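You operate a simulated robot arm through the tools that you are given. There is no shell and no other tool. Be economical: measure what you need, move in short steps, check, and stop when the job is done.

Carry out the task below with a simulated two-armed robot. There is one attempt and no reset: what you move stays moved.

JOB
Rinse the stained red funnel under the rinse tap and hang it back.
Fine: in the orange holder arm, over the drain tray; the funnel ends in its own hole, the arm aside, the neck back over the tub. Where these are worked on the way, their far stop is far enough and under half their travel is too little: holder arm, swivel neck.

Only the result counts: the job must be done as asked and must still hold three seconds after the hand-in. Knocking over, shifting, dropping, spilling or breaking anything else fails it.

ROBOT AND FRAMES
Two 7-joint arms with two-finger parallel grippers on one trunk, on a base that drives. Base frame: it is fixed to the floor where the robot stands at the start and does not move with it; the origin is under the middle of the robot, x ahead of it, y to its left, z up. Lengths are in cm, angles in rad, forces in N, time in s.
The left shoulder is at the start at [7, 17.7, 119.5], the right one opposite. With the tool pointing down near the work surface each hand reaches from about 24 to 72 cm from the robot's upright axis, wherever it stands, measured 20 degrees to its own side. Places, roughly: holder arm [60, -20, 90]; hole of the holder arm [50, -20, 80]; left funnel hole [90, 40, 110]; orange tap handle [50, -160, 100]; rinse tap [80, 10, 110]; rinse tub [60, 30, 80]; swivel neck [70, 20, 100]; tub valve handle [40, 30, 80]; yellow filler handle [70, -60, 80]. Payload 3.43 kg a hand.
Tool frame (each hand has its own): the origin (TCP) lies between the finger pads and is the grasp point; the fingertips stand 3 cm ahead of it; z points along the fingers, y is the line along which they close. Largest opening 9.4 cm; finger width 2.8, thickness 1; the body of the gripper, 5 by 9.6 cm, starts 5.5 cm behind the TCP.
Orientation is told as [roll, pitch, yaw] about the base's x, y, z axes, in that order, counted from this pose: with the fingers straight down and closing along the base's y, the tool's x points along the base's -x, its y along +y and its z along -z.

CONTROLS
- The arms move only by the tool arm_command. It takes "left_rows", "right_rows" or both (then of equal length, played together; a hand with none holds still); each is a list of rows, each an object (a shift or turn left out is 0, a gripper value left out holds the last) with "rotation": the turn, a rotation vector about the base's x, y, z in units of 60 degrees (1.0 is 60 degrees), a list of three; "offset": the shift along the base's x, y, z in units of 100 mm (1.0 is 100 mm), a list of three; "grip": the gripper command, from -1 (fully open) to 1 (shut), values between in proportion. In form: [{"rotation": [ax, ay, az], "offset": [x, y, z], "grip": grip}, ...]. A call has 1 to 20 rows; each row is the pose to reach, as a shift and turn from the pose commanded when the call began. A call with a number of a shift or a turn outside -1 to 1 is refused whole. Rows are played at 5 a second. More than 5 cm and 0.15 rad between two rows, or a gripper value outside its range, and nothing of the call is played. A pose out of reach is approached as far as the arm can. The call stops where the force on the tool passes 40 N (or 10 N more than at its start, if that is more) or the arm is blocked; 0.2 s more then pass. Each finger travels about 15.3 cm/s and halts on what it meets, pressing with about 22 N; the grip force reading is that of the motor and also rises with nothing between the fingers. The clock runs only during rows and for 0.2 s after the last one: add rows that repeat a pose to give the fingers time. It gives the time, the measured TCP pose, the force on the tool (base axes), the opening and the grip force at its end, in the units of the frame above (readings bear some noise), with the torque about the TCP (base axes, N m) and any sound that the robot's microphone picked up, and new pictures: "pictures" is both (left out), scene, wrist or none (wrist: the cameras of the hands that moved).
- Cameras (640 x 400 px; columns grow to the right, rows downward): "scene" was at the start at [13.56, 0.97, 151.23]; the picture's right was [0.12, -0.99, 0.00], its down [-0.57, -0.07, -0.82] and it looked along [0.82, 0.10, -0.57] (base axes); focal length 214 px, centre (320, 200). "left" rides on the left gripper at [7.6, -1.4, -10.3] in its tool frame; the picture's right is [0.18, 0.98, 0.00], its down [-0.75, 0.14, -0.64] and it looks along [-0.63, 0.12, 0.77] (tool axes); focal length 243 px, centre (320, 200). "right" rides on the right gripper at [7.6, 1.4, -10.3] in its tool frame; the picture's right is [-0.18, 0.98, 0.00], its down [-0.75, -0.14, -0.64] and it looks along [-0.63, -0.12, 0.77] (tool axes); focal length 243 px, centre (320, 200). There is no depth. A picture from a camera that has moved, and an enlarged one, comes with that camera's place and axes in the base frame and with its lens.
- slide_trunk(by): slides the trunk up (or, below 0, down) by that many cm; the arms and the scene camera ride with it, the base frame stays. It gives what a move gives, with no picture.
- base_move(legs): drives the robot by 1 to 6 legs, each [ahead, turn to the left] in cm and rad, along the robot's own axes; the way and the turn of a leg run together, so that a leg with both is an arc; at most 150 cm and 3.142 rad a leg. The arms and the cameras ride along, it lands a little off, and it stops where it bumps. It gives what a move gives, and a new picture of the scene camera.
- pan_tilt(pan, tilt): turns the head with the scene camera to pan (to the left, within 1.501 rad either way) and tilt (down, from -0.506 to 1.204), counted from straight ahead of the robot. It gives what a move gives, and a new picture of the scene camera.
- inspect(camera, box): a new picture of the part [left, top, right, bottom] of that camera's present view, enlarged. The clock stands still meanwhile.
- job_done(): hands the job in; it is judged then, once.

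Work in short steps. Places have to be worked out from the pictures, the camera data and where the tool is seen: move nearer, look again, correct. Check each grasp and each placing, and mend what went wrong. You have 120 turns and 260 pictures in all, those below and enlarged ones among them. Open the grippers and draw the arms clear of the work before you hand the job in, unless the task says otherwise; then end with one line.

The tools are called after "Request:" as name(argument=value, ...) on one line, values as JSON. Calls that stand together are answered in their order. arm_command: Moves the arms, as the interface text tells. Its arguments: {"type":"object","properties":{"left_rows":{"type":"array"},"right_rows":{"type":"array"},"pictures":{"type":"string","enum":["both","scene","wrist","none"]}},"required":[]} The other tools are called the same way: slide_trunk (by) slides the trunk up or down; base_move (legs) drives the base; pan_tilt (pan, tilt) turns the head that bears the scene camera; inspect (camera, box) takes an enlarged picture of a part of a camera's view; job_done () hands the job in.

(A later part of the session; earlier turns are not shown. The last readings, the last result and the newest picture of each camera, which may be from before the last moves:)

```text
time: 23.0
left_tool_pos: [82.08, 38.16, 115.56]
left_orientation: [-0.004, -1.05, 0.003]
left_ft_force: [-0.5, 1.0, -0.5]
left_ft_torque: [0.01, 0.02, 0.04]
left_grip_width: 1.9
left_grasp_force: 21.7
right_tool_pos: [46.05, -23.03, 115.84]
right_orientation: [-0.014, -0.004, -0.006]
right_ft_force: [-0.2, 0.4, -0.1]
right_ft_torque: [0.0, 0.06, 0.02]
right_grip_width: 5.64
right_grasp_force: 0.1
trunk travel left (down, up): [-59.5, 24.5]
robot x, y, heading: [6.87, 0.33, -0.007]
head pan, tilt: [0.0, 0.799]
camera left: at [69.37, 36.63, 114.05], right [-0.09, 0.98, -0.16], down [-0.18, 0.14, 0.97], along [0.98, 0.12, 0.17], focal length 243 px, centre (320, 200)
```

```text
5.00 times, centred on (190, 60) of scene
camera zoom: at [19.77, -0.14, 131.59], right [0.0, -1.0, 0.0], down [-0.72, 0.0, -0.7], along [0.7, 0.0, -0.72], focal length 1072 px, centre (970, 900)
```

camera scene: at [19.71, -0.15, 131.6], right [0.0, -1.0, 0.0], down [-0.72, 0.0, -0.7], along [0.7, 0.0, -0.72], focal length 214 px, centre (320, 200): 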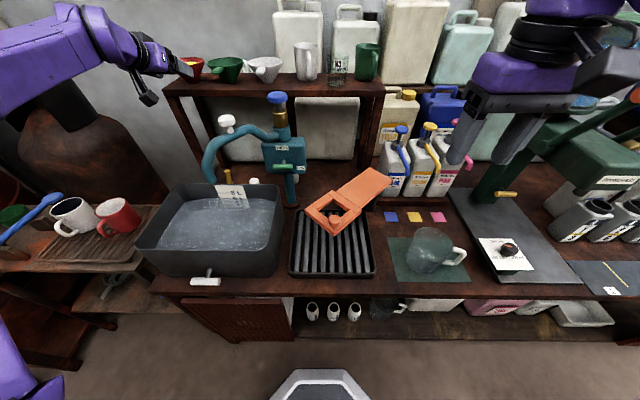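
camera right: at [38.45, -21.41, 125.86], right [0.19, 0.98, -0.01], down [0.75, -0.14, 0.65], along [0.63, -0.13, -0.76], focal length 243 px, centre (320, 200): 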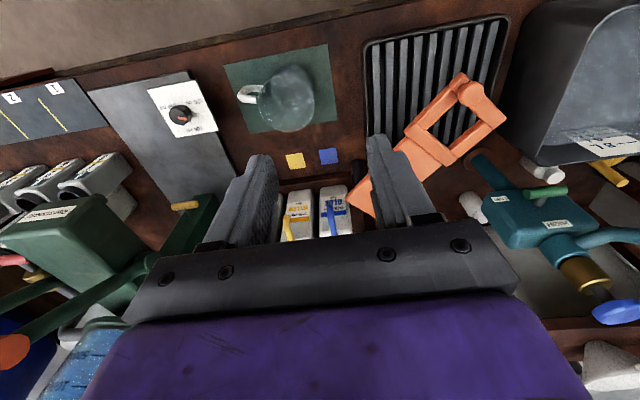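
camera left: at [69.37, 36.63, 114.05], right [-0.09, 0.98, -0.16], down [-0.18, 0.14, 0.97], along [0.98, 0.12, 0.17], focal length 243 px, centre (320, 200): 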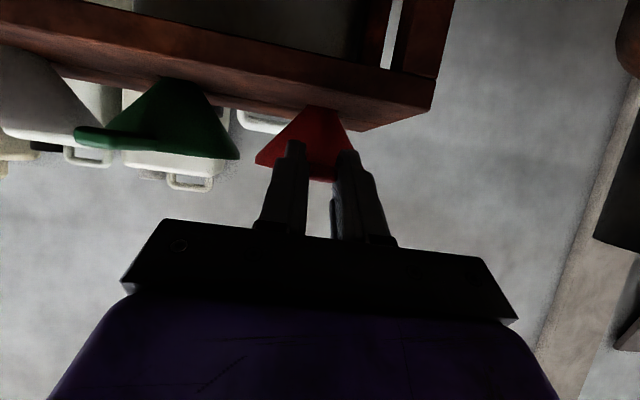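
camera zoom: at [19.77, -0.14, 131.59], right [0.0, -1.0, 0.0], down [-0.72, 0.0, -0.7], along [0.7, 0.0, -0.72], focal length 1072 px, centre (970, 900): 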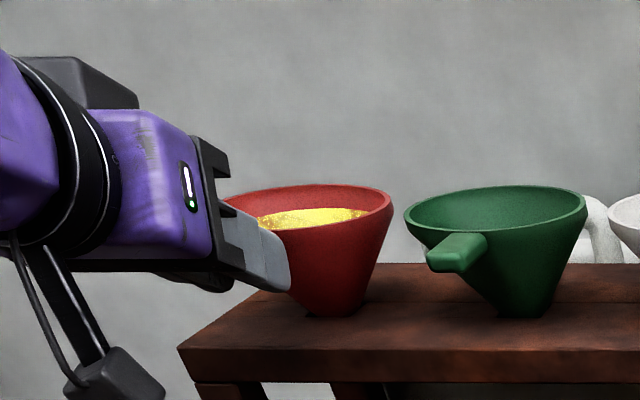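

Held at 1.9 cm. I lift it straight up and check.

Request:
arm_command(left_rows=[{"offset": [0, 0, 0.15]}, {"offset": [0, 0, 0.35]}, {"offset": [0, 0, 0.6]}, {"offset": [0, 0, 0.8]}, {"offset": [0, 0, 1.0]}, {"offset": [0, 0, 1.0]}])

Request:
inspect(camera="scene", box=[130, 0, 280, 100])

```text
time: 24.4
left_tool_pos: [81.92, 37.83, 125.36]
left_orientation: [-0.004, -1.05, 0.002]
left_ft_force: [0.4, -0.6, -1.0]
left_ft_torque: [-0.01, 0.02, -0.01]
left_grip_width: 0.01
left_grasp_force: 22.5
left hand out of reach, approached as far as the arm can: row 5
right_tool_pos: [46.06, -23.08, 115.76]
right_orientation: [-0.016, -0.004, -0.005]
right_ft_force: [0.1, 0.4, 0.7]
right_ft_torque: [0.02, 0.02, -0.02]
right_grip_width: 5.66
right_grasp_force: 0.0
trunk travel left (down, up): [-59.5, 24.5]
robot x, y, heading: [6.75, -0.37, -0.003]
head pan, tilt: [0.0, 0.799]
camera scene: at [19.79, -0.13, 131.59], right [0.0, -1.0, 0.0], down [-0.72, 0.0, -0.7], along [0.7, 0.0, -0.72], focal length 214 px, centre (320, 200)
camera left: at [69.25, 36.39, 123.86], right [-0.09, 0.98, -0.16], down [-0.18, 0.14, 0.97], along [0.98, 0.12, 0.17], focal length 243 px, centre (320, 200)
```

scene: 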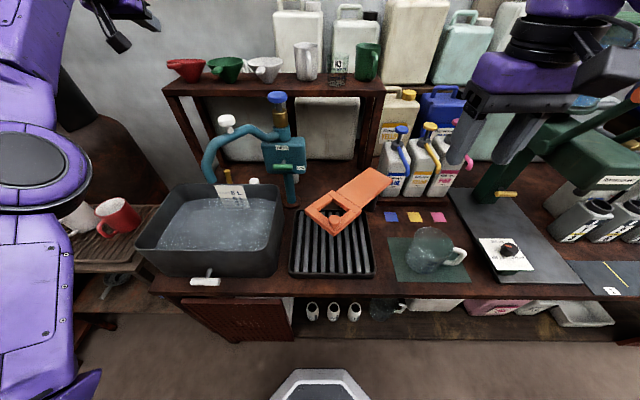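
left: 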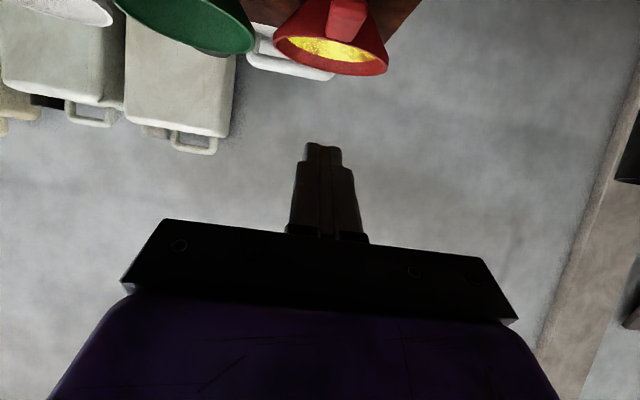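

```text
4.00 times, centred on (205, 50) of scene
camera zoom: at [19.79, -0.13, 131.59], right [0.0, -1.0, 0.0], down [-0.72, 0.0, -0.7], along [0.7, 0.0, -0.72], focal length 858 px, centre (780, 800)
```

zoom: 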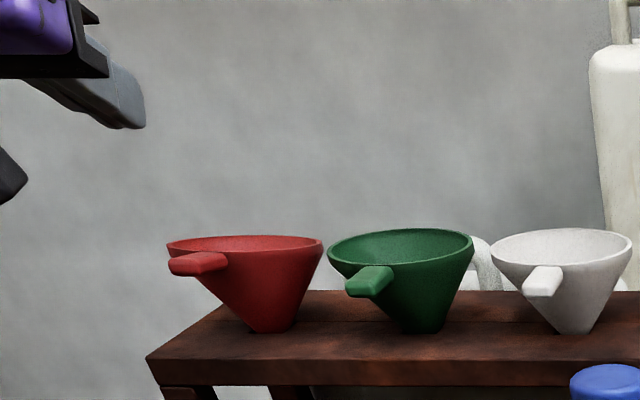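

It slipped off; the grip caught only the tip. I look at how the funnel sits now.

Request:
inspect(camera="left", box=[250, 0, 410, 100])

Request:
inspect(camera="scene", box=[150, 40, 240, 100])

```text
4.00 times, centred on (330, 50) of left
camera zoom: at [69.25, 36.39, 123.86], right [-0.09, 0.98, -0.16], down [-0.18, 0.14, 0.97], along [0.98, 0.12, 0.17], focal length 970 px, centre (280, 800)
```

zoom: 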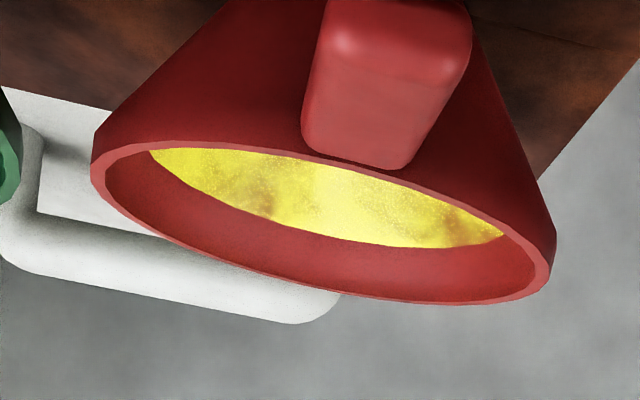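

```text
6.67 times, centred on (195, 70) of scene
camera zoom: at [19.79, -0.13, 131.59], right [0.0, -1.0, 0.0], down [-0.72, 0.0, -0.7], along [0.7, 0.0, -0.72], focal length 1430 px, centre (1153, 1067)
```

zoom: 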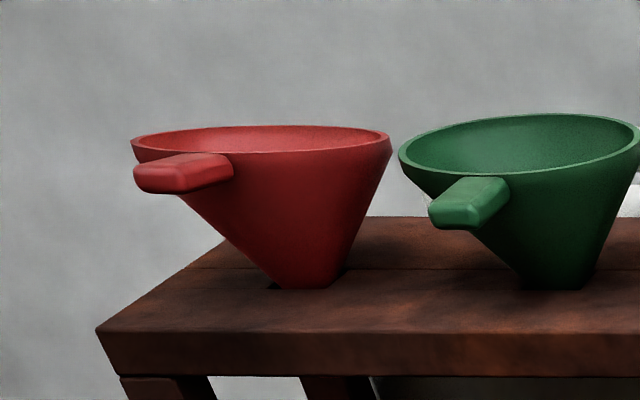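

The funnel now sits slightly tipped in its hole, handle tip ≈ [81.5, 37.8, 116.6]. A level grip along the handle's length will hold better: I back off, open, and pitch the hand to horizontal.

Request:
arm_command(left_rows=[{"offset": [-0.3, 0, 0], "grip": 0.3}, {"offset": [-0.6, 0, 0], "grip": -0.3, "rotation": [0, -0.1, 0]}, {"offset": [-0.8, 0, 0], "grip": -0.3, "rotation": [0, -0.2, 0]}, {"offset": [-0.8, 0, -0.1], "rotation": [0, -0.3, 0]}, {"offset": [-0.8, 0, -0.2], "rotation": [0, -0.4, 0]}, {"offset": [-0.8, 0, -0.3], "rotation": [0, -0.48, 0]}, {"offset": [-0.8, 0, -0.3], "rotation": [0, -0.48, 0]}], pictures="none")

Request:
slide_trunk(by=8)

```text
time: 26.0
left_tool_pos: [74.1, 38.3, 122.71]
left_orientation: [0.053, -1.553, -0.061]
left_ft_force: [-0.1, -0.1, 0.6]
left_ft_torque: [0.03, 0.01, 0.03]
left_grip_width: 6.13
left_grasp_force: 0.1
left hand out of reach, approached as far as the arm can: row 6, 7
right_tool_pos: [46.01, -23.09, 115.77]
right_orientation: [-0.015, -0.005, -0.006]
right_ft_force: [-0.1, 0.4, 1.0]
right_ft_torque: [0.0, -0.02, -0.03]
right_grip_width: 5.64
right_grasp_force: 0.0
trunk travel left (down, up): [-59.5, 24.5]
robot x, y, heading: [6.99, 0.21, -0.005]
head pan, tilt: [0.0, 0.799]
```

```text
time: 27.2
left_tool_pos: [74.11, 38.39, 130.79]
left_orientation: [0.051, -1.553, -0.059]
left_ft_force: [-0.2, -0.2, 0.3]
left_ft_torque: [-0.03, -0.01, 0.02]
left_grip_width: 6.09
left_grasp_force: 0.1
right_tool_pos: [46.02, -23.0, 123.83]
right_orientation: [-0.013, -0.005, -0.006]
right_ft_force: [-0.4, 0.1, -0.4]
right_ft_torque: [0.05, 0.0, 0.05]
right_grip_width: 5.63
right_grasp_force: 0.0
trunk travel left (down, up): [-67.5, 16.5]
robot x, y, heading: [7.07, 0.02, -0.006]
head pan, tilt: [0.0, 0.799]
```

Now I lower the level hand to handle height in front of the handle and look.

Request:
arm_command(left_rows=[{"offset": [0, -0.05, -0.4]}, {"offset": [0, -0.05, -0.8]}, {"offset": [0, -0.05, -1.0]}], pictures="none")

Request:
arm_command(left_rows=[{"offset": [0, 0, -0.2]}, {"offset": [0, 0, -0.4]}, {"offset": [0, 0, -0.4]}])

```text
time: 28.0
left_tool_pos: [74.4, 38.99, 120.93]
left_orientation: [0.17, -1.552, -0.189]
left_ft_force: [-0.1, -0.5, -0.3]
left_ft_torque: [-0.01, 0.03, 0.01]
left_grip_width: 6.09
left_grasp_force: 0.0
left hand out of reach, approached as far as the arm can: row 1, 2, 3
right_tool_pos: [46.12, -23.0, 123.83]
right_orientation: [-0.014, -0.006, -0.006]
right_ft_force: [0.2, 0.2, -0.4]
right_ft_torque: [-0.01, -0.03, 0.0]
right_grip_width: 5.63
right_grasp_force: 0.1
trunk travel left (down, up): [-67.5, 16.5]
robot x, y, heading: [6.67, 0.15, -0.003]
head pan, tilt: [0.0, 0.799]
```

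```text
time: 28.8
left_tool_pos: [74.19, 39.23, 116.88]
left_orientation: [1.172, -1.525, -1.185]
left_ft_force: [0.6, 0.0, 0.3]
left_ft_torque: [0.0, 0.0, 0.0]
left_grip_width: 6.1
left_grasp_force: 0.1
left hand out of reach, approached as far as the arm can: row 1, 2
right_tool_pos: [46.09, -23.03, 123.83]
right_orientation: [-0.015, -0.005, -0.007]
right_ft_force: [0.0, 0.2, -0.4]
right_ft_torque: [0.0, 0.0, 0.03]
right_grip_width: 5.64
right_grasp_force: 0.0
trunk travel left (down, up): [-67.5, 16.5]
robot x, y, heading: [6.89, 0.06, -0.005]
head pan, tilt: [0.0, 0.799]
camera scene: at [19.78, -0.07, 139.59], right [0.0, -1.0, 0.0], down [-0.72, 0.0, -0.7], along [0.7, 0.0, -0.72], focal length 214 px, centre (320, 200)
camera left: at [63.81, 38.25, 109.37], right [0.01, 0.99, -0.14], down [-0.63, 0.12, 0.77], along [0.78, 0.08, 0.62], focal length 243 px, centre (320, 200)
```

scene: 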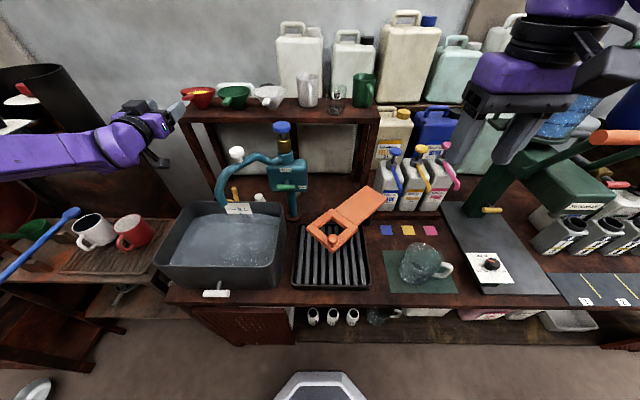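
left: 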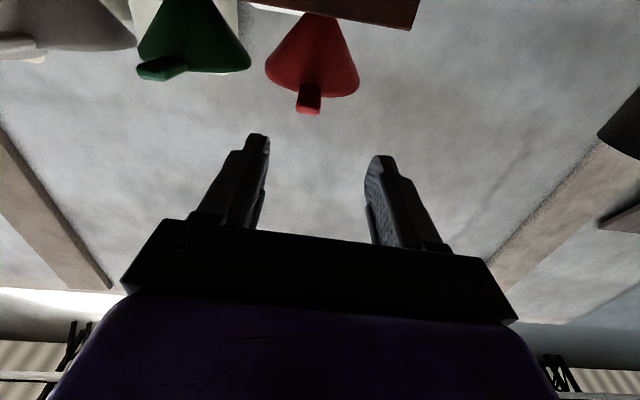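

Hand is level; handle tip ≈ [81.5, 38.0, 115.4]. I align laterally and move halfway, then check.

Request:
arm_command(left_rows=[{"offset": [0.1, -0.12, -0.12]}, {"offset": [0.3, -0.12, -0.12]}, {"offset": [0.4, -0.12, -0.12]}, {"offset": [0.4, -0.12, -0.12]}], pictures="wrist")

Request:
inspect(camera="scene", box=[140, 60, 260, 140])

```text
time: 29.8
left_tool_pos: [78.16, 38.47, 116.46]
left_orientation: [1.409, -1.466, -1.419]
left_ft_force: [-0.3, -0.7, 0.6]
left_ft_torque: [0.0, 0.01, -0.04]
left_grip_width: 6.1
left_grasp_force: 0.0
left hand out of reach, approached as far as the arm can: row 1, 2, 3, 4
right_tool_pos: [46.13, -23.11, 123.67]
right_orientation: [-0.014, -0.005, -0.005]
right_ft_force: [-0.3, -0.1, 0.4]
right_ft_torque: [0.0, 0.0, 0.02]
right_grip_width: 5.65
right_grasp_force: 0.0
trunk travel left (down, up): [-67.5, 16.5]
robot x, y, heading: [6.87, 0.22, -0.004]
head pan, tilt: [0.0, 0.799]
camera left: at [67.9, 37.94, 108.98], right [0.01, 1.0, -0.08], down [-0.63, 0.07, 0.77], along [0.78, 0.05, 0.63], focal length 243 px, centre (320, 200)
```

left: 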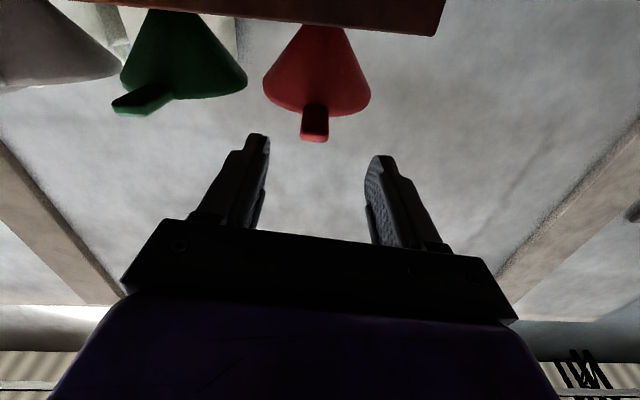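

```text
5.00 times, centred on (200, 100) of scene
camera zoom: at [19.85, -0.14, 139.58], right [0.0, -1.0, 0.0], down [-0.72, 0.0, -0.7], along [0.7, 0.0, -0.72], focal length 1072 px, centre (920, 700)
```

zoom: 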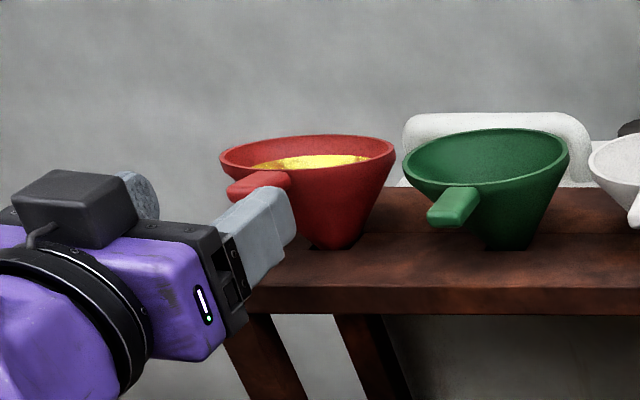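

Handle tip ≈ [82.3, 38.0, 115.7]. I advance so the pads cover the handle nearly to the cone, slightly lower.

Request:
arm_command(left_rows=[{"offset": [0.15, -0.045, -0.075]}, {"offset": [0.35, -0.045, -0.075]}, {"offset": [0.48, -0.045, -0.075]}, {"offset": [0.48, -0.045, -0.075]}], pictures="wrist")

Request:
inspect(camera="scene", box=[140, 60, 260, 140])

```text
time: 30.8
left_tool_pos: [83.01, 38.09, 115.56]
left_orientation: [1.412, -1.465, -1.422]
left_ft_force: [0.9, 0.3, 0.1]
left_ft_torque: [-0.02, 0.03, 0.01]
left_grip_width: 6.1
left_grasp_force: 0.1
right_tool_pos: [46.05, -23.04, 123.79]
right_orientation: [-0.014, -0.005, -0.005]
right_ft_force: [0.1, -0.6, 0.5]
right_ft_torque: [-0.01, -0.02, -0.02]
right_grip_width: 5.65
right_grasp_force: 0.0
trunk travel left (down, up): [-67.5, 16.5]
robot x, y, heading: [7.06, -0.04, -0.006]
head pan, tilt: [0.0, 0.799]
camera left: at [72.62, 37.52, 108.03], right [0.01, 1.0, -0.08], down [-0.63, 0.07, 0.77], along [0.78, 0.05, 0.63], focal length 243 px, centre (320, 200)
```

left: 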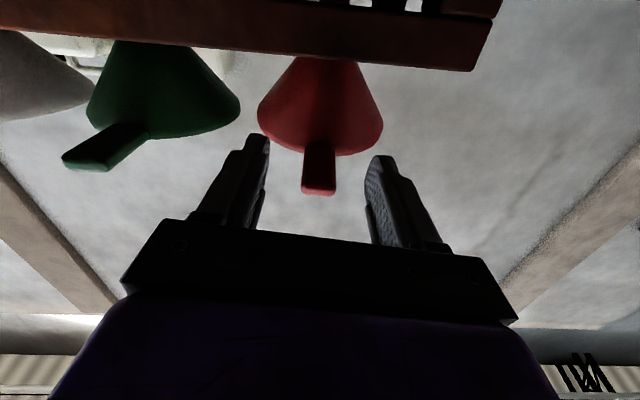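

```text
5.00 times, centred on (200, 100) of scene
camera zoom: at [19.78, -0.19, 139.59], right [0.0, -1.0, 0.0], down [-0.72, 0.0, -0.7], along [0.7, 0.0, -0.72], focal length 1072 px, centre (920, 700)
```

zoom: 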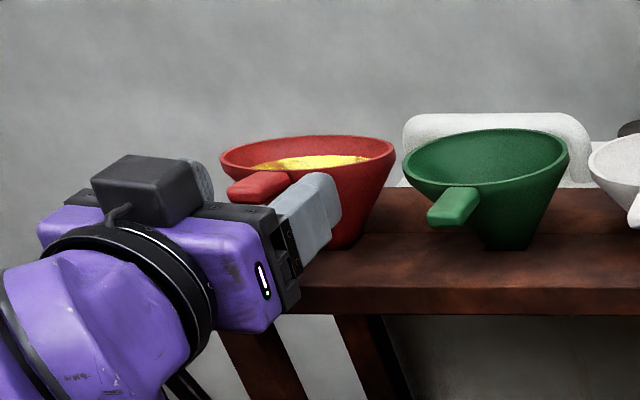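

The handle centre is slightly higher than the pads, so I adjust +0.4 cm in z, +0.3 in x, and close.

Request:
arm_command(left_rows=[{"offset": [0.03, 0, 0.04]}, {"offset": [0.03, 0, 0.04], "grip": 0.2}, {"offset": [0.03, 0, 0.04], "grip": 0.6}, {"offset": [0.03, 0, 0.04], "grip": 1}, {"offset": [0.03, 0, 0.04], "grip": 1}, {"offset": [0.03, 0, 0.04], "grip": 1}], pictures="wrist")

Request:
inspect(camera="scene", box=[140, 60, 260, 140])

```text
time: 32.2
left_tool_pos: [83.33, 38.07, 116.14]
left_orientation: [1.413, -1.465, -1.424]
left_ft_force: [-0.2, -2.2, 0.3]
left_ft_torque: [-0.09, -0.02, -0.16]
left_grip_width: 1.97
left_grasp_force: 21.9
right_tool_pos: [46.13, -23.13, 123.72]
right_orientation: [-0.013, -0.007, -0.004]
right_ft_force: [-0.5, 0.0, 0.9]
right_ft_torque: [-0.01, 0.0, -0.01]
right_grip_width: 5.63
right_grasp_force: 0.0
trunk travel left (down, up): [-67.5, 16.5]
robot x, y, heading: [6.91, 0.19, -0.002]
head pan, tilt: [0.0, 0.799]
camera left: at [72.9, 37.48, 108.49], right [0.01, 1.0, -0.08], down [-0.63, 0.07, 0.77], along [0.78, 0.05, 0.63], focal length 243 px, centre (320, 200)
```

left: 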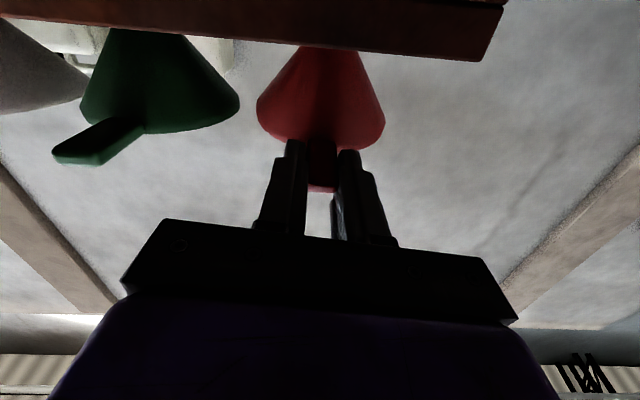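

```text
5.00 times, centred on (200, 100) of scene
camera zoom: at [19.77, -0.2, 139.59], right [-0.01, -1.0, 0.0], down [-0.72, 0.0, -0.7], along [0.7, 0.0, -0.72], focal length 1072 px, centre (920, 700)
```

zoom: 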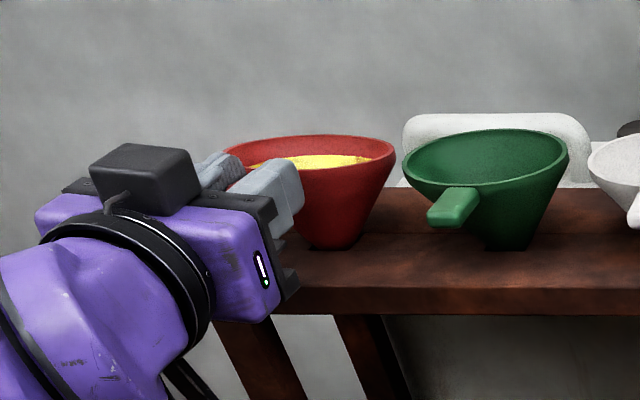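

A deep grip now. I lift slowly by 3 cm and check.

Request:
arm_command(left_rows=[{"offset": [0, 0, 0.05]}, {"offset": [0, 0, 0.1]}, {"offset": [0, 0, 0.15]}, {"offset": [0, 0, 0.2]}, {"offset": [0, 0, 0.25]}, {"offset": [0, 0, 0.3]}], pictures="wrist")

Request:
inspect(camera="scene", box=[140, 60, 260, 140])

```text
time: 33.6
left_tool_pos: [83.44, 38.16, 119.1]
left_orientation: [1.396, -1.466, -1.407]
left_ft_force: [6.5, -1.7, -2.0]
left_ft_torque: [-0.16, -0.47, -0.17]
left_grip_width: 1.93
left_grasp_force: 22.0
right_tool_pos: [46.26, -22.9, 123.65]
right_orientation: [-0.014, -0.004, -0.005]
right_ft_force: [0.3, -0.7, 1.3]
right_ft_torque: [0.0, -0.01, 0.02]
right_grip_width: 5.65
right_grasp_force: 0.1
trunk travel left (down, up): [-67.5, 16.5]
robot x, y, heading: [6.97, 0.02, -0.011]
head pan, tilt: [0.0, 0.799]
camera left: at [73.06, 37.48, 111.44], right [0.01, 1.0, -0.08], down [-0.63, 0.07, 0.78], along [0.78, 0.05, 0.63], focal length 243 px, centre (320, 200)
```

left: 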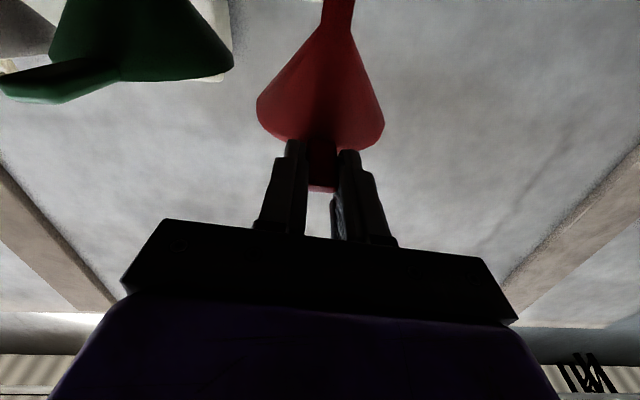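

```text
5.00 times, centred on (200, 100) of scene
camera zoom: at [20.01, -0.17, 139.57], right [-0.01, -1.0, 0.0], down [-0.72, 0.0, -0.7], along [0.7, 0.0, -0.72], focal length 1072 px, centre (920, 700)
```

zoom: 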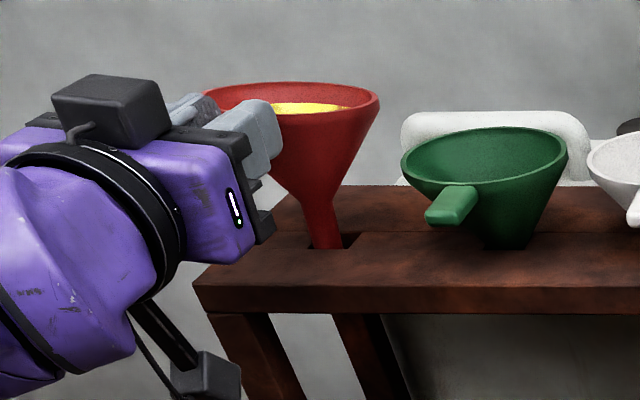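

Lift works and the grip holds. I keep lifting to free the stem.

Request:
arm_command(left_rows=[{"offset": [0.03, 0, 0.1]}, {"offset": [0.05, 0, 0.2]}, {"offset": [0.05, 0, 0.3]}, {"offset": [0.05, 0, 0.4]}, {"offset": [0.05, 0, 0.5]}, {"offset": [0.05, 0, 0.6]}, {"offset": [0.05, 0, 0.7]}, {"offset": [0.05, 0, 0.8]}], pictures="wrist")

Request:
inspect(camera="scene", box=[140, 40, 260, 120])

```text
time: 35.4
left_tool_pos: [83.75, 38.06, 127.12]
left_orientation: [1.411, -1.465, -1.421]
left_ft_force: [0.2, 0.3, -1.3]
left_ft_torque: [0.01, 0.05, -0.01]
left_grip_width: 1.97
left_grasp_force: 21.8
right_tool_pos: [45.97, -22.95, 123.74]
right_orientation: [-0.014, -0.005, -0.005]
right_ft_force: [-0.7, 0.3, -0.5]
right_ft_torque: [0.01, -0.02, 0.0]
right_grip_width: 5.61
right_grasp_force: 0.0
trunk travel left (down, up): [-67.5, 16.5]
robot x, y, heading: [6.82, -0.0, -0.006]
head pan, tilt: [0.0, 0.799]
camera left: at [73.37, 37.53, 119.53], right [0.01, 1.0, -0.08], down [-0.63, 0.07, 0.77], along [0.78, 0.05, 0.63], focal length 243 px, centre (320, 200)
```

left: 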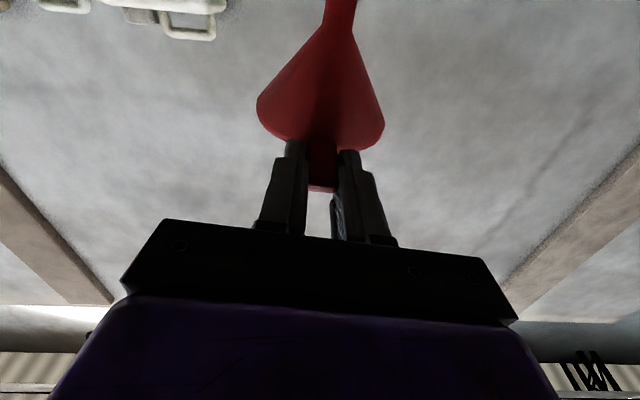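

```text
5.00 times, centred on (200, 80) of scene
camera zoom: at [19.76, -0.16, 139.59], right [0.0, -1.0, 0.0], down [-0.72, 0.0, -0.7], along [0.7, 0.0, -0.72], focal length 1072 px, centre (920, 800)
```

zoom: 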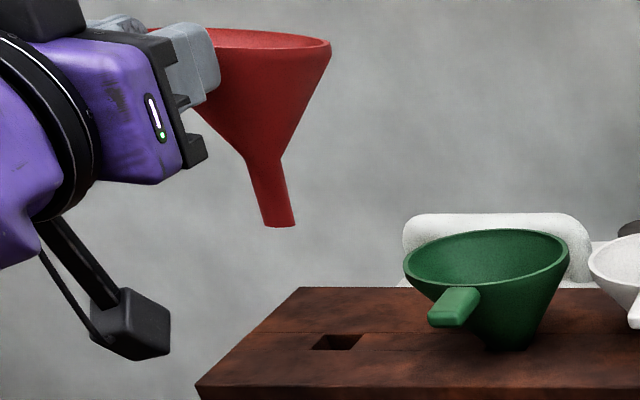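

The funnel is free and upright. Before moving I measure the holder's hole and the tub rim.

Request:
inspect(camera="scene", box=[260, 170, 400, 260])

Request:
inspect(camera="right", box=[340, 40, 640, 240])

```text
4.44 times, centred on (330, 215) of scene
camera zoom: at [19.76, -0.16, 139.59], right [0.0, -1.0, 0.0], down [-0.72, 0.0, -0.7], along [0.7, 0.0, -0.72], focal length 953 px, centre (276, 133)
```

zoom: 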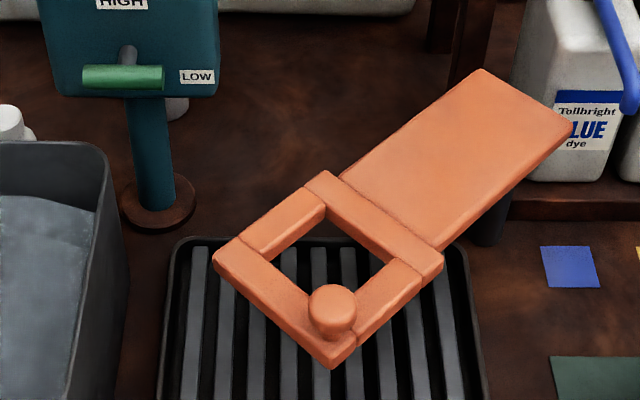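

```text
2.00 times, centred on (490, 140) of right
camera zoom: at [38.48, -21.38, 133.83], right [0.19, 0.98, -0.01], down [0.75, -0.14, 0.65], along [0.63, -0.13, -0.76], focal length 485 px, centre (-20, 320)
```

zoom: 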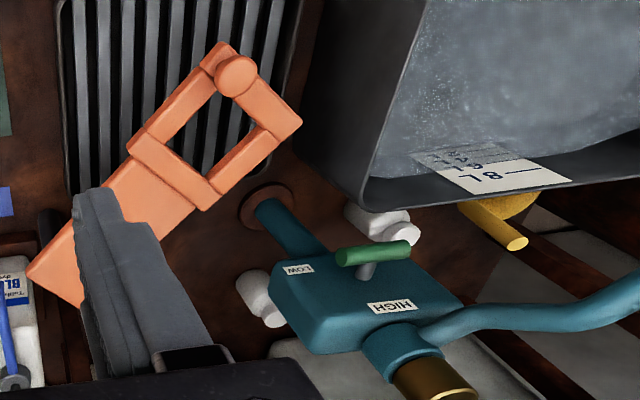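

Hole centre ≈ [57.3, -3.9, 89.5]; the knob lies on its -x side, so the handle must come in turned about 50° (from the tub side, in front of the tub corner). I back the base off 15 cm, carrying the funnel clear of the shelf.

Request:
base_move(legs=[[-15, 0]])

```text
time: 36.7
left_tool_pos: [68.99, 38.2, 127.02]
left_orientation: [1.397, -1.466, -1.406]
left_ft_force: [0.7, 1.3, -0.8]
left_ft_torque: [0.02, 0.01, -0.01]
left_grip_width: 1.93
left_grasp_force: 21.7
right_tool_pos: [31.27, -22.94, 123.67]
right_orientation: [-0.013, -0.004, -0.006]
right_ft_force: [0.5, 0.4, -0.6]
right_ft_torque: [-0.02, -0.02, 0.02]
right_grip_width: 5.61
right_grasp_force: 0.0
trunk travel left (down, up): [-67.5, 16.5]
robot x, y, heading: [-8.19, 0.21, -0.007]
head pan, tilt: [0.0, 0.799]
camera scene: at [4.99, -0.08, 139.57], right [0.0, -1.0, 0.0], down [-0.72, 0.0, -0.7], along [0.7, 0.0, -0.72], focal length 214 px, centre (320, 200)
```

scene: 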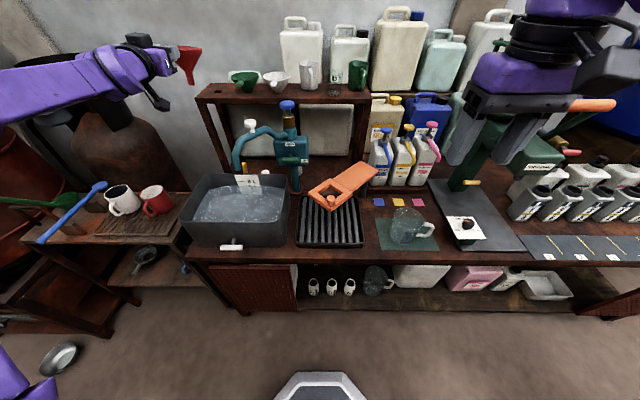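

I swing the hand inward at height while turning it about the vertical.

Request:
arm_command(left_rows=[{"offset": [-0.2, 0, 0], "rotation": [0, 0, -0.1]}, {"offset": [-0.4, 0, 0], "rotation": [0, 0, -0.2]}, {"offset": [-0.6, -0.1, 0], "rotation": [0, 0, -0.3]}, {"offset": [-0.8, -0.2, 0], "rotation": [0, 0, -0.4]}, {"offset": [-1.0, -0.3, 0], "rotation": [0, 0, -0.5]}, {"offset": [-1.0, -0.5, 0], "rotation": [0, 0, -0.6]}, {"offset": [-1.0, -0.7, 0], "rotation": [0, 0, -0.7]}, {"offset": [-1.0, -0.9, 0], "rotation": [0, 0, -0.78]}, {"offset": [-1.0, -1.0, 0], "rotation": [0, 0, -0.85]}, {"offset": [-1.0, -1.0, 0], "rotation": [0, 0, -0.85]}])

```text
time: 38.9
left_tool_pos: [58.77, 28.47, 127.24]
left_orientation: [1.42, -1.465, -2.32]
left_ft_force: [0.2, 0.4, 0.5]
left_ft_torque: [0.06, 0.0, 0.0]
left_grip_width: 1.93
left_grasp_force: 21.3
right_tool_pos: [31.01, -22.95, 123.73]
right_orientation: [-0.015, -0.005, -0.005]
right_ft_force: [-0.7, -0.8, -0.2]
right_ft_torque: [0.0, -0.01, 0.01]
right_grip_width: 5.65
right_grasp_force: 0.1
trunk travel left (down, up): [-67.5, 16.5]
robot x, y, heading: [-8.08, -0.21, -0.005]
head pan, tilt: [0.0, 0.799]
camera scene: at [4.76, -0.01, 139.6], right [0.0, -1.0, 0.0], down [-0.72, 0.0, -0.7], along [0.7, 0.0, -0.72], focal length 214 px, centre (320, 200)
camera left: at [51.78, 36.03, 119.59], right [0.78, 0.62, -0.08], down [-0.34, 0.53, 0.77], along [0.52, -0.58, 0.63], focal length 243 px, centre (320, 200)
```

scene: 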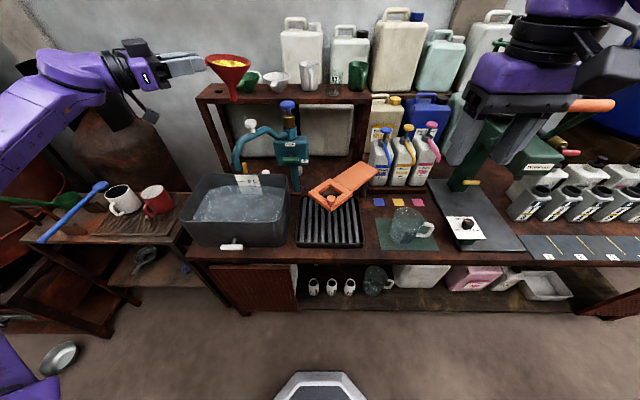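
left: 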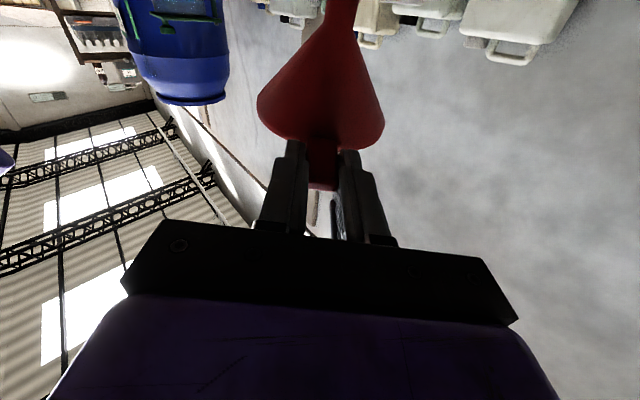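

Level and turned ~52°. I carry it over the tray at height (funnel centre lies about [+4.5, -5.7] from the TCP).

Request:
arm_command(left_rows=[{"offset": [-0.4, 0, 0]}, {"offset": [-0.6, -0.3, 0]}, {"offset": [-0.6, -0.6, 0]}, {"offset": [-0.6, -1.0, 0]}], pictures="none")

Request:
arm_command(left_rows=[{"offset": [0, -0.4, 0]}, {"offset": [0, -0.8, 0]}, {"offset": [0, -1.0, 0]}, {"offset": [0, -1.0, 0]}], pictures="none")

Request:
arm_command(left_rows=[{"offset": [0, -0.4, 0]}, {"offset": [0, -0.65, 0]}, {"offset": [0, -0.65, 0]}])

```text
time: 39.9
left_tool_pos: [52.65, 18.22, 127.13]
left_orientation: [1.407, -1.467, -2.308]
left_ft_force: [-0.4, -0.5, -0.2]
left_ft_torque: [0.04, 0.02, 0.03]
left_grip_width: 1.93
left_grasp_force: 22.1
right_tool_pos: [31.16, -23.13, 123.86]
right_orientation: [-0.011, -0.006, -0.007]
right_ft_force: [0.3, -0.2, 0.2]
right_ft_torque: [0.01, -0.01, 0.0]
right_grip_width: 5.67
right_grasp_force: 0.0
trunk travel left (down, up): [-67.5, 16.5]
robot x, y, heading: [-7.86, 0.29, -0.005]
head pan, tilt: [0.0, 0.799]
```

```text
time: 40.9
left_tool_pos: [52.76, 8.48, 127.19]
left_orientation: [1.412, -1.464, -2.309]
left_ft_force: [1.2, 0.0, -1.0]
left_ft_torque: [0.04, -0.01, -0.01]
left_grip_width: 1.94
left_grasp_force: 22.3
right_tool_pos: [31.07, -22.87, 123.78]
right_orientation: [-0.014, -0.006, -0.006]
right_ft_force: [0.0, 0.1, 0.1]
right_ft_torque: [-0.03, 0.01, -0.02]
right_grip_width: 5.64
right_grasp_force: 0.1
trunk travel left (down, up): [-67.5, 16.5]
robot x, y, heading: [-8.27, -0.03, -0.004]
head pan, tilt: [0.0, 0.799]
```

```text
time: 41.7
left_tool_pos: [52.62, 1.93, 127.09]
left_orientation: [1.42, -1.468, -2.318]
left_ft_force: [0.0, -0.2, -0.6]
left_ft_torque: [0.03, 0.03, 0.0]
left_grip_width: 1.9
left_grasp_force: 21.5
right_tool_pos: [31.09, -22.72, 123.79]
right_orientation: [-0.015, -0.005, -0.004]
right_ft_force: [-0.3, -0.3, -0.8]
right_ft_torque: [-0.01, -0.01, -0.03]
right_grip_width: 5.63
right_grasp_force: 0.0
trunk travel left (down, up): [-67.5, 16.5]
robot x, y, heading: [-7.85, -0.07, -0.006]
head pan, tilt: [0.0, 0.799]
camera scene: at [4.8, 0.08, 139.59], right [0.0, -1.0, 0.0], down [-0.72, 0.0, -0.7], along [0.7, 0.0, -0.72], focal length 214 px, centre (320, 200)
camera left: at [45.72, 9.53, 119.44], right [0.78, 0.62, -0.08], down [-0.34, 0.53, 0.77], along [0.53, -0.57, 0.63], focal length 243 px, centre (320, 200)
```

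scene: 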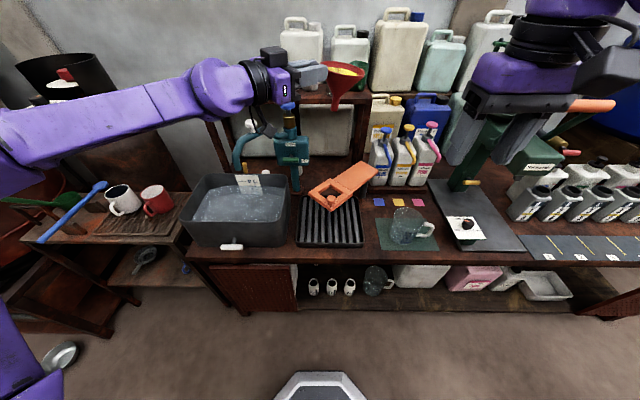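
left: 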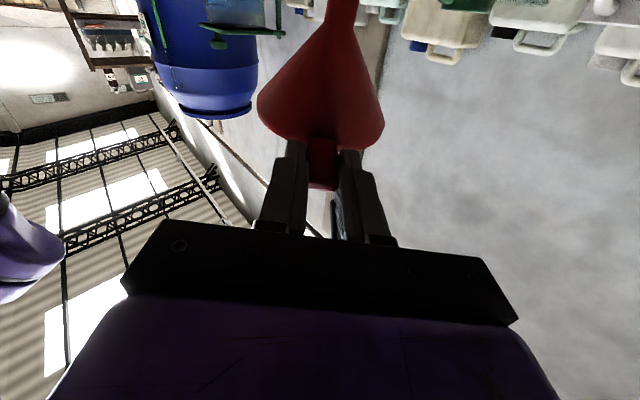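

I lower by the trunk 20 cm so the stem hovers over the holder, then look from above with the scene camera.

Request:
slide_trunk(by=-20)

Request:
inspect(camera="scene", box=[230, 60, 410, 200])

Request:
inspect(camera="right", box=[320, 0, 640, 200])

```text
time: 43.9
left_tool_pos: [52.71, 1.79, 107.11]
left_orientation: [1.412, -1.466, -2.312]
left_ft_force: [-0.4, 0.6, -1.3]
left_ft_torque: [0.01, -0.02, 0.02]
left_grip_width: 1.91
left_grasp_force: 21.8
right_tool_pos: [31.14, -22.85, 103.74]
right_orientation: [-0.014, -0.004, -0.006]
right_ft_force: [0.7, 0.4, 0.6]
right_ft_torque: [0.01, -0.04, -0.02]
right_grip_width: 5.62
right_grasp_force: 0.1
trunk travel left (down, up): [-47.5, 36.5]
robot x, y, heading: [-8.08, 0.37, -0.007]
head pan, tilt: [0.0, 0.799]
```

```text
2.86 times, centred on (320, 130) of scene
camera zoom: at [4.79, -0.06, 119.6], right [0.0, -1.0, 0.0], down [-0.72, 0.0, -0.7], along [0.7, 0.0, -0.72], focal length 613 px, centre (320, 400)
```

zoom: 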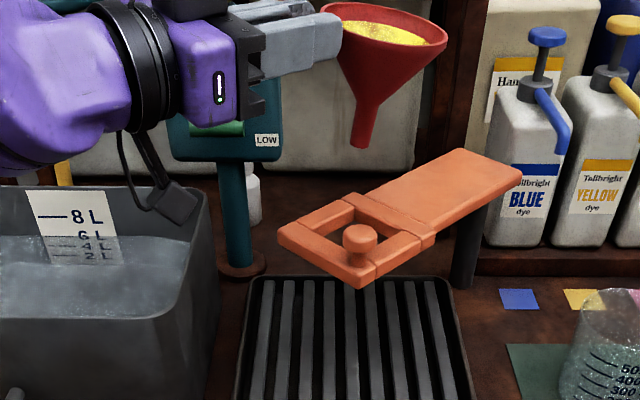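

```text
2.00 times, centred on (480, 100) of right
camera zoom: at [23.52, -21.28, 113.83], right [0.19, 0.98, -0.01], down [0.75, -0.14, 0.65], along [0.63, -0.13, -0.76], focal length 485 px, centre (0, 400)
```

zoom: 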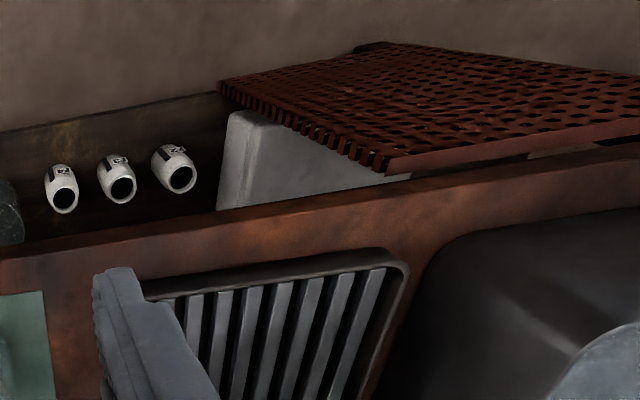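

The funnel leans about 10° (stem toward the hand). I pitch the hand up by 0.14 rad to right it, shift slightly +y, and look again.

Request:
arm_command(left_rows=[{"offset": [0, 0.03, 0], "rotation": [-0.05, -0.04, 0]}, {"offset": [0, 0.06, -0.1], "rotation": [-0.105, -0.083, 0]}, {"offset": [0, 0.06, -0.2], "rotation": [-0.105, -0.083, 0]}, {"offset": [0, 0.06, -0.2], "rotation": [-0.105, -0.083, 0]}], pictures="none")

Request:
inspect(camera="scene", box=[260, 50, 400, 170])

```text
time: 44.9
left_tool_pos: [52.82, 2.33, 105.05]
left_orientation: [2.455, -1.412, 2.936]
left_ft_force: [0.0, 0.6, -0.3]
left_ft_torque: [0.04, 0.02, -0.01]
left_grip_width: 1.93
left_grasp_force: 22.2
right_tool_pos: [31.06, -22.94, 103.64]
right_orientation: [-0.014, -0.004, -0.006]
right_ft_force: [-0.1, -0.1, -0.7]
right_ft_torque: [0.0, -0.02, 0.01]
right_grip_width: 5.63
right_grasp_force: 0.1
trunk travel left (down, up): [-47.5, 36.5]
robot x, y, heading: [-8.05, 0.12, -0.006]
head pan, tilt: [0.0, 0.799]
```

```text
3.33 times, centred on (330, 110) of scene
camera zoom: at [4.8, -0.05, 119.59], right [0.0, -1.0, 0.0], down [-0.72, 0.0, -0.7], along [0.7, 0.0, -0.72], focal length 715 px, centre (287, 500)
```

zoom: 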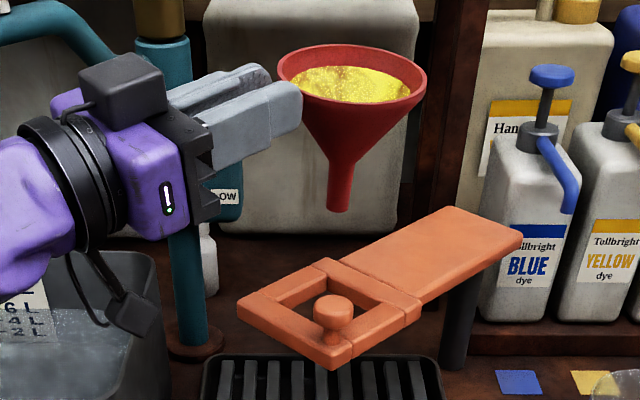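

Upright and aligned over the hole (axis ≈ [57.4, -3.8]). I lower 9 cm and check.

Request:
arm_command(left_rows=[{"offset": [0, 0, -0.15]}, {"offset": [0, 0, -0.3]}, {"offset": [0, 0, -0.45]}, {"offset": [0, 0, -0.6]}, {"offset": [0, 0, -0.75]}, {"offset": [0, 0, -0.9]}, {"offset": [0, 0, -0.9]}], pictures="wrist")

Request:
inspect(camera="scene", box=[260, 70, 400, 190])

```text
time: 46.5
left_tool_pos: [52.69, 2.24, 95.92]
left_orientation: [2.454, -1.411, 2.937]
left_ft_force: [-0.5, 1.0, 0.0]
left_ft_torque: [0.05, 0.03, -0.03]
left_grip_width: 1.93
left_grasp_force: 21.9
right_tool_pos: [31.2, -22.97, 103.75]
right_orientation: [-0.013, -0.006, -0.004]
right_ft_force: [0.2, 0.7, -0.4]
right_ft_torque: [0.01, 0.06, 0.01]
right_grip_width: 5.64
right_grasp_force: 0.0
trunk travel left (down, up): [-47.5, 36.5]
robot x, y, heading: [-7.82, -0.26, -0.003]
head pan, tilt: [0.0, 0.799]
camera left: at [46.49, 9.01, 87.05], right [0.79, 0.61, -0.08], down [-0.41, 0.61, 0.68], along [0.47, -0.5, 0.73], focal length 243 px, centre (320, 200)
```

left: 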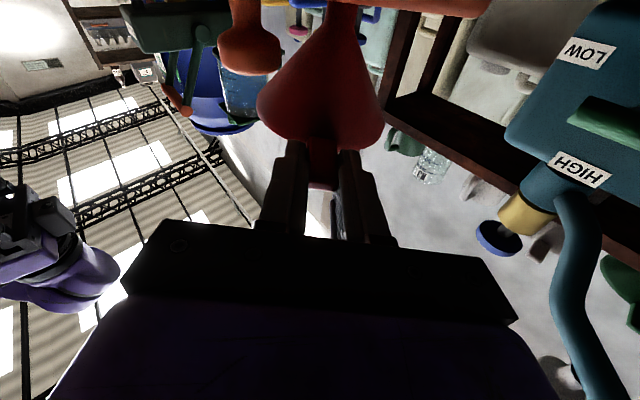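

```text
3.33 times, centred on (330, 130) of scene
camera zoom: at [4.78, -0.07, 119.59], right [0.0, -1.0, 0.0], down [-0.72, 0.0, -0.7], along [0.7, 0.0, -0.72], focal length 715 px, centre (287, 433)
```

zoom: 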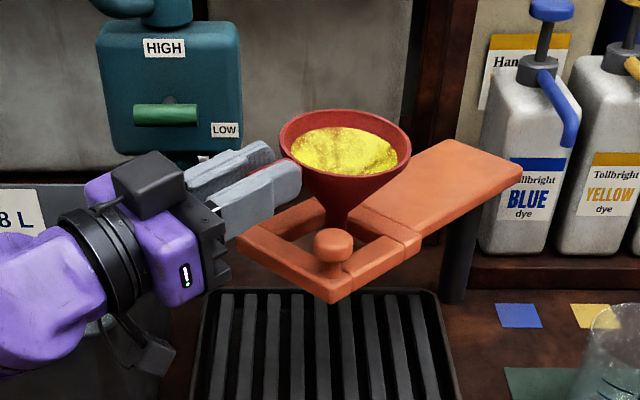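

The stem is in the hole. I go on lowering slowly until it seats.

Request:
arm_command(left_rows=[{"offset": [0, 0, -0.08]}, {"offset": [0, 0, -0.16]}, {"offset": [0, 0, -0.24]}, {"offset": [0, 0, -0.3]}, {"offset": [0, 0, -0.3]}], pictures="none")

Request:
inspect(camera="scene", box=[260, 70, 400, 190])

```text
time: 47.7
left_tool_pos: [52.66, 2.31, 92.87]
left_orientation: [2.454, -1.411, 2.936]
left_ft_force: [0.8, 0.3, 1.0]
left_ft_torque: [-0.04, -0.01, 0.04]
left_grip_width: 1.93
left_grasp_force: 21.9
right_tool_pos: [31.13, -22.92, 103.75]
right_orientation: [-0.015, -0.006, -0.006]
right_ft_force: [0.2, 0.1, 0.1]
right_ft_torque: [0.01, -0.04, -0.01]
right_grip_width: 5.63
right_grasp_force: 0.0
trunk travel left (down, up): [-47.5, 36.5]
robot x, y, heading: [-8.2, 0.12, -0.005]
head pan, tilt: [0.0, 0.799]
```

```text
3.33 times, centred on (330, 130) of scene
camera zoom: at [4.8, -0.07, 119.59], right [0.0, -1.0, 0.0], down [-0.72, 0.0, -0.7], along [0.7, 0.0, -0.72], focal length 715 px, centre (287, 433)
```

zoom: 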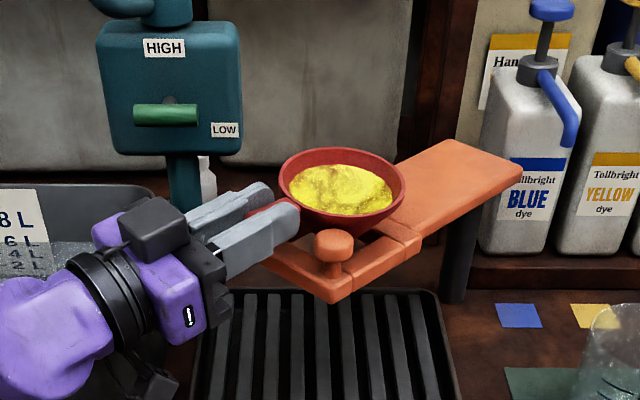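

Near seating; I lower a bit more in fine steps.

Request:
arm_command(left_rows=[{"offset": [0, 0, -0.05]}, {"offset": [0, 0, -0.1]}, {"offset": [0, 0, -0.15]}, {"offset": [0, 0, -0.15]}], pictures="none")

Request:
inspect(camera="scene", box=[280, 90, 380, 170])

```text
time: 48.7
left_tool_pos: [52.5, 2.32, 91.76]
left_orientation: [2.457, -1.405, 2.934]
left_ft_force: [3.0, 0.3, 10.6]
left_ft_torque: [-0.57, -0.4, 0.34]
left_grip_width: 1.93
left_grasp_force: 22.5
right_tool_pos: [30.92, -22.95, 103.77]
right_orientation: [-0.014, -0.007, -0.005]
right_ft_force: [-0.1, -0.6, 0.0]
right_ft_torque: [0.0, -0.03, -0.01]
right_grip_width: 5.64
right_grasp_force: 0.1
trunk travel left (down, up): [-47.5, 36.5]
robot x, y, heading: [-7.79, -0.08, -0.007]
head pan, tilt: [0.0, 0.799]
```

```text
5.00 times, centred on (330, 130) of scene
camera zoom: at [4.67, -0.06, 119.62], right [0.0, -1.0, 0.0], down [-0.72, 0.0, -0.7], along [0.7, 0.0, -0.72], focal length 1072 px, centre (270, 550)
```

zoom: 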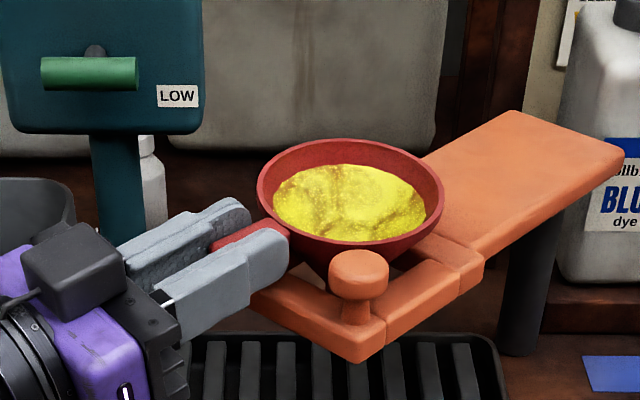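

Seated (10 N). I ease up slightly, open a little, then rise straight up so nothing near the tub or knob is touched.

Request:
arm_command(left_rows=[{"offset": [0, 0, 0.06]}, {"offset": [0, 0, 0.06], "grip": 0.45}, {"offset": [0, 0, 0.06], "grip": 0.25}, {"offset": [0, 0, 0.06], "grip": 0.2}], pictures="none")

Request:
inspect(camera="scene", box=[280, 90, 380, 170])

```text
time: 49.7
left_tool_pos: [52.69, 2.31, 92.13]
left_orientation: [2.454, -1.409, 2.937]
left_ft_force: [-0.3, -0.7, 0.1]
left_ft_torque: [-0.02, -0.01, -0.01]
left_grip_width: 3.75
left_grasp_force: 0.0
right_tool_pos: [31.13, -22.97, 103.73]
right_orientation: [-0.014, -0.005, -0.004]
right_ft_force: [0.1, -0.9, 0.0]
right_ft_torque: [0.02, 0.05, -0.01]
right_grip_width: 5.66
right_grasp_force: 0.1
trunk travel left (down, up): [-47.5, 36.5]
robot x, y, heading: [-8.01, 0.17, -0.008]
head pan, tilt: [0.0, 0.799]
```

```text
5.00 times, centred on (330, 130) of scene
camera zoom: at [4.79, -0.07, 119.59], right [0.0, -1.0, 0.0], down [-0.72, 0.0, -0.7], along [0.7, 0.0, -0.72], focal length 1072 px, centre (270, 550)
```

zoom: 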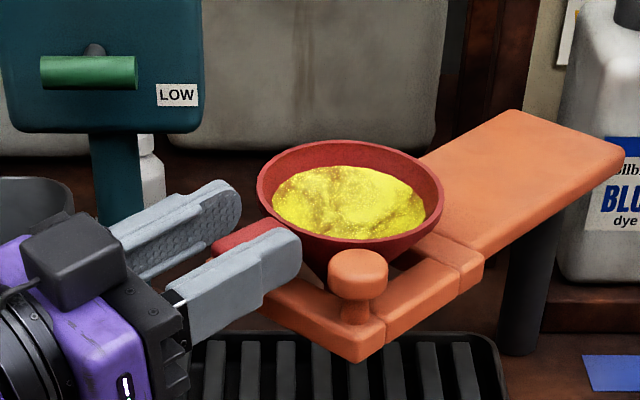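

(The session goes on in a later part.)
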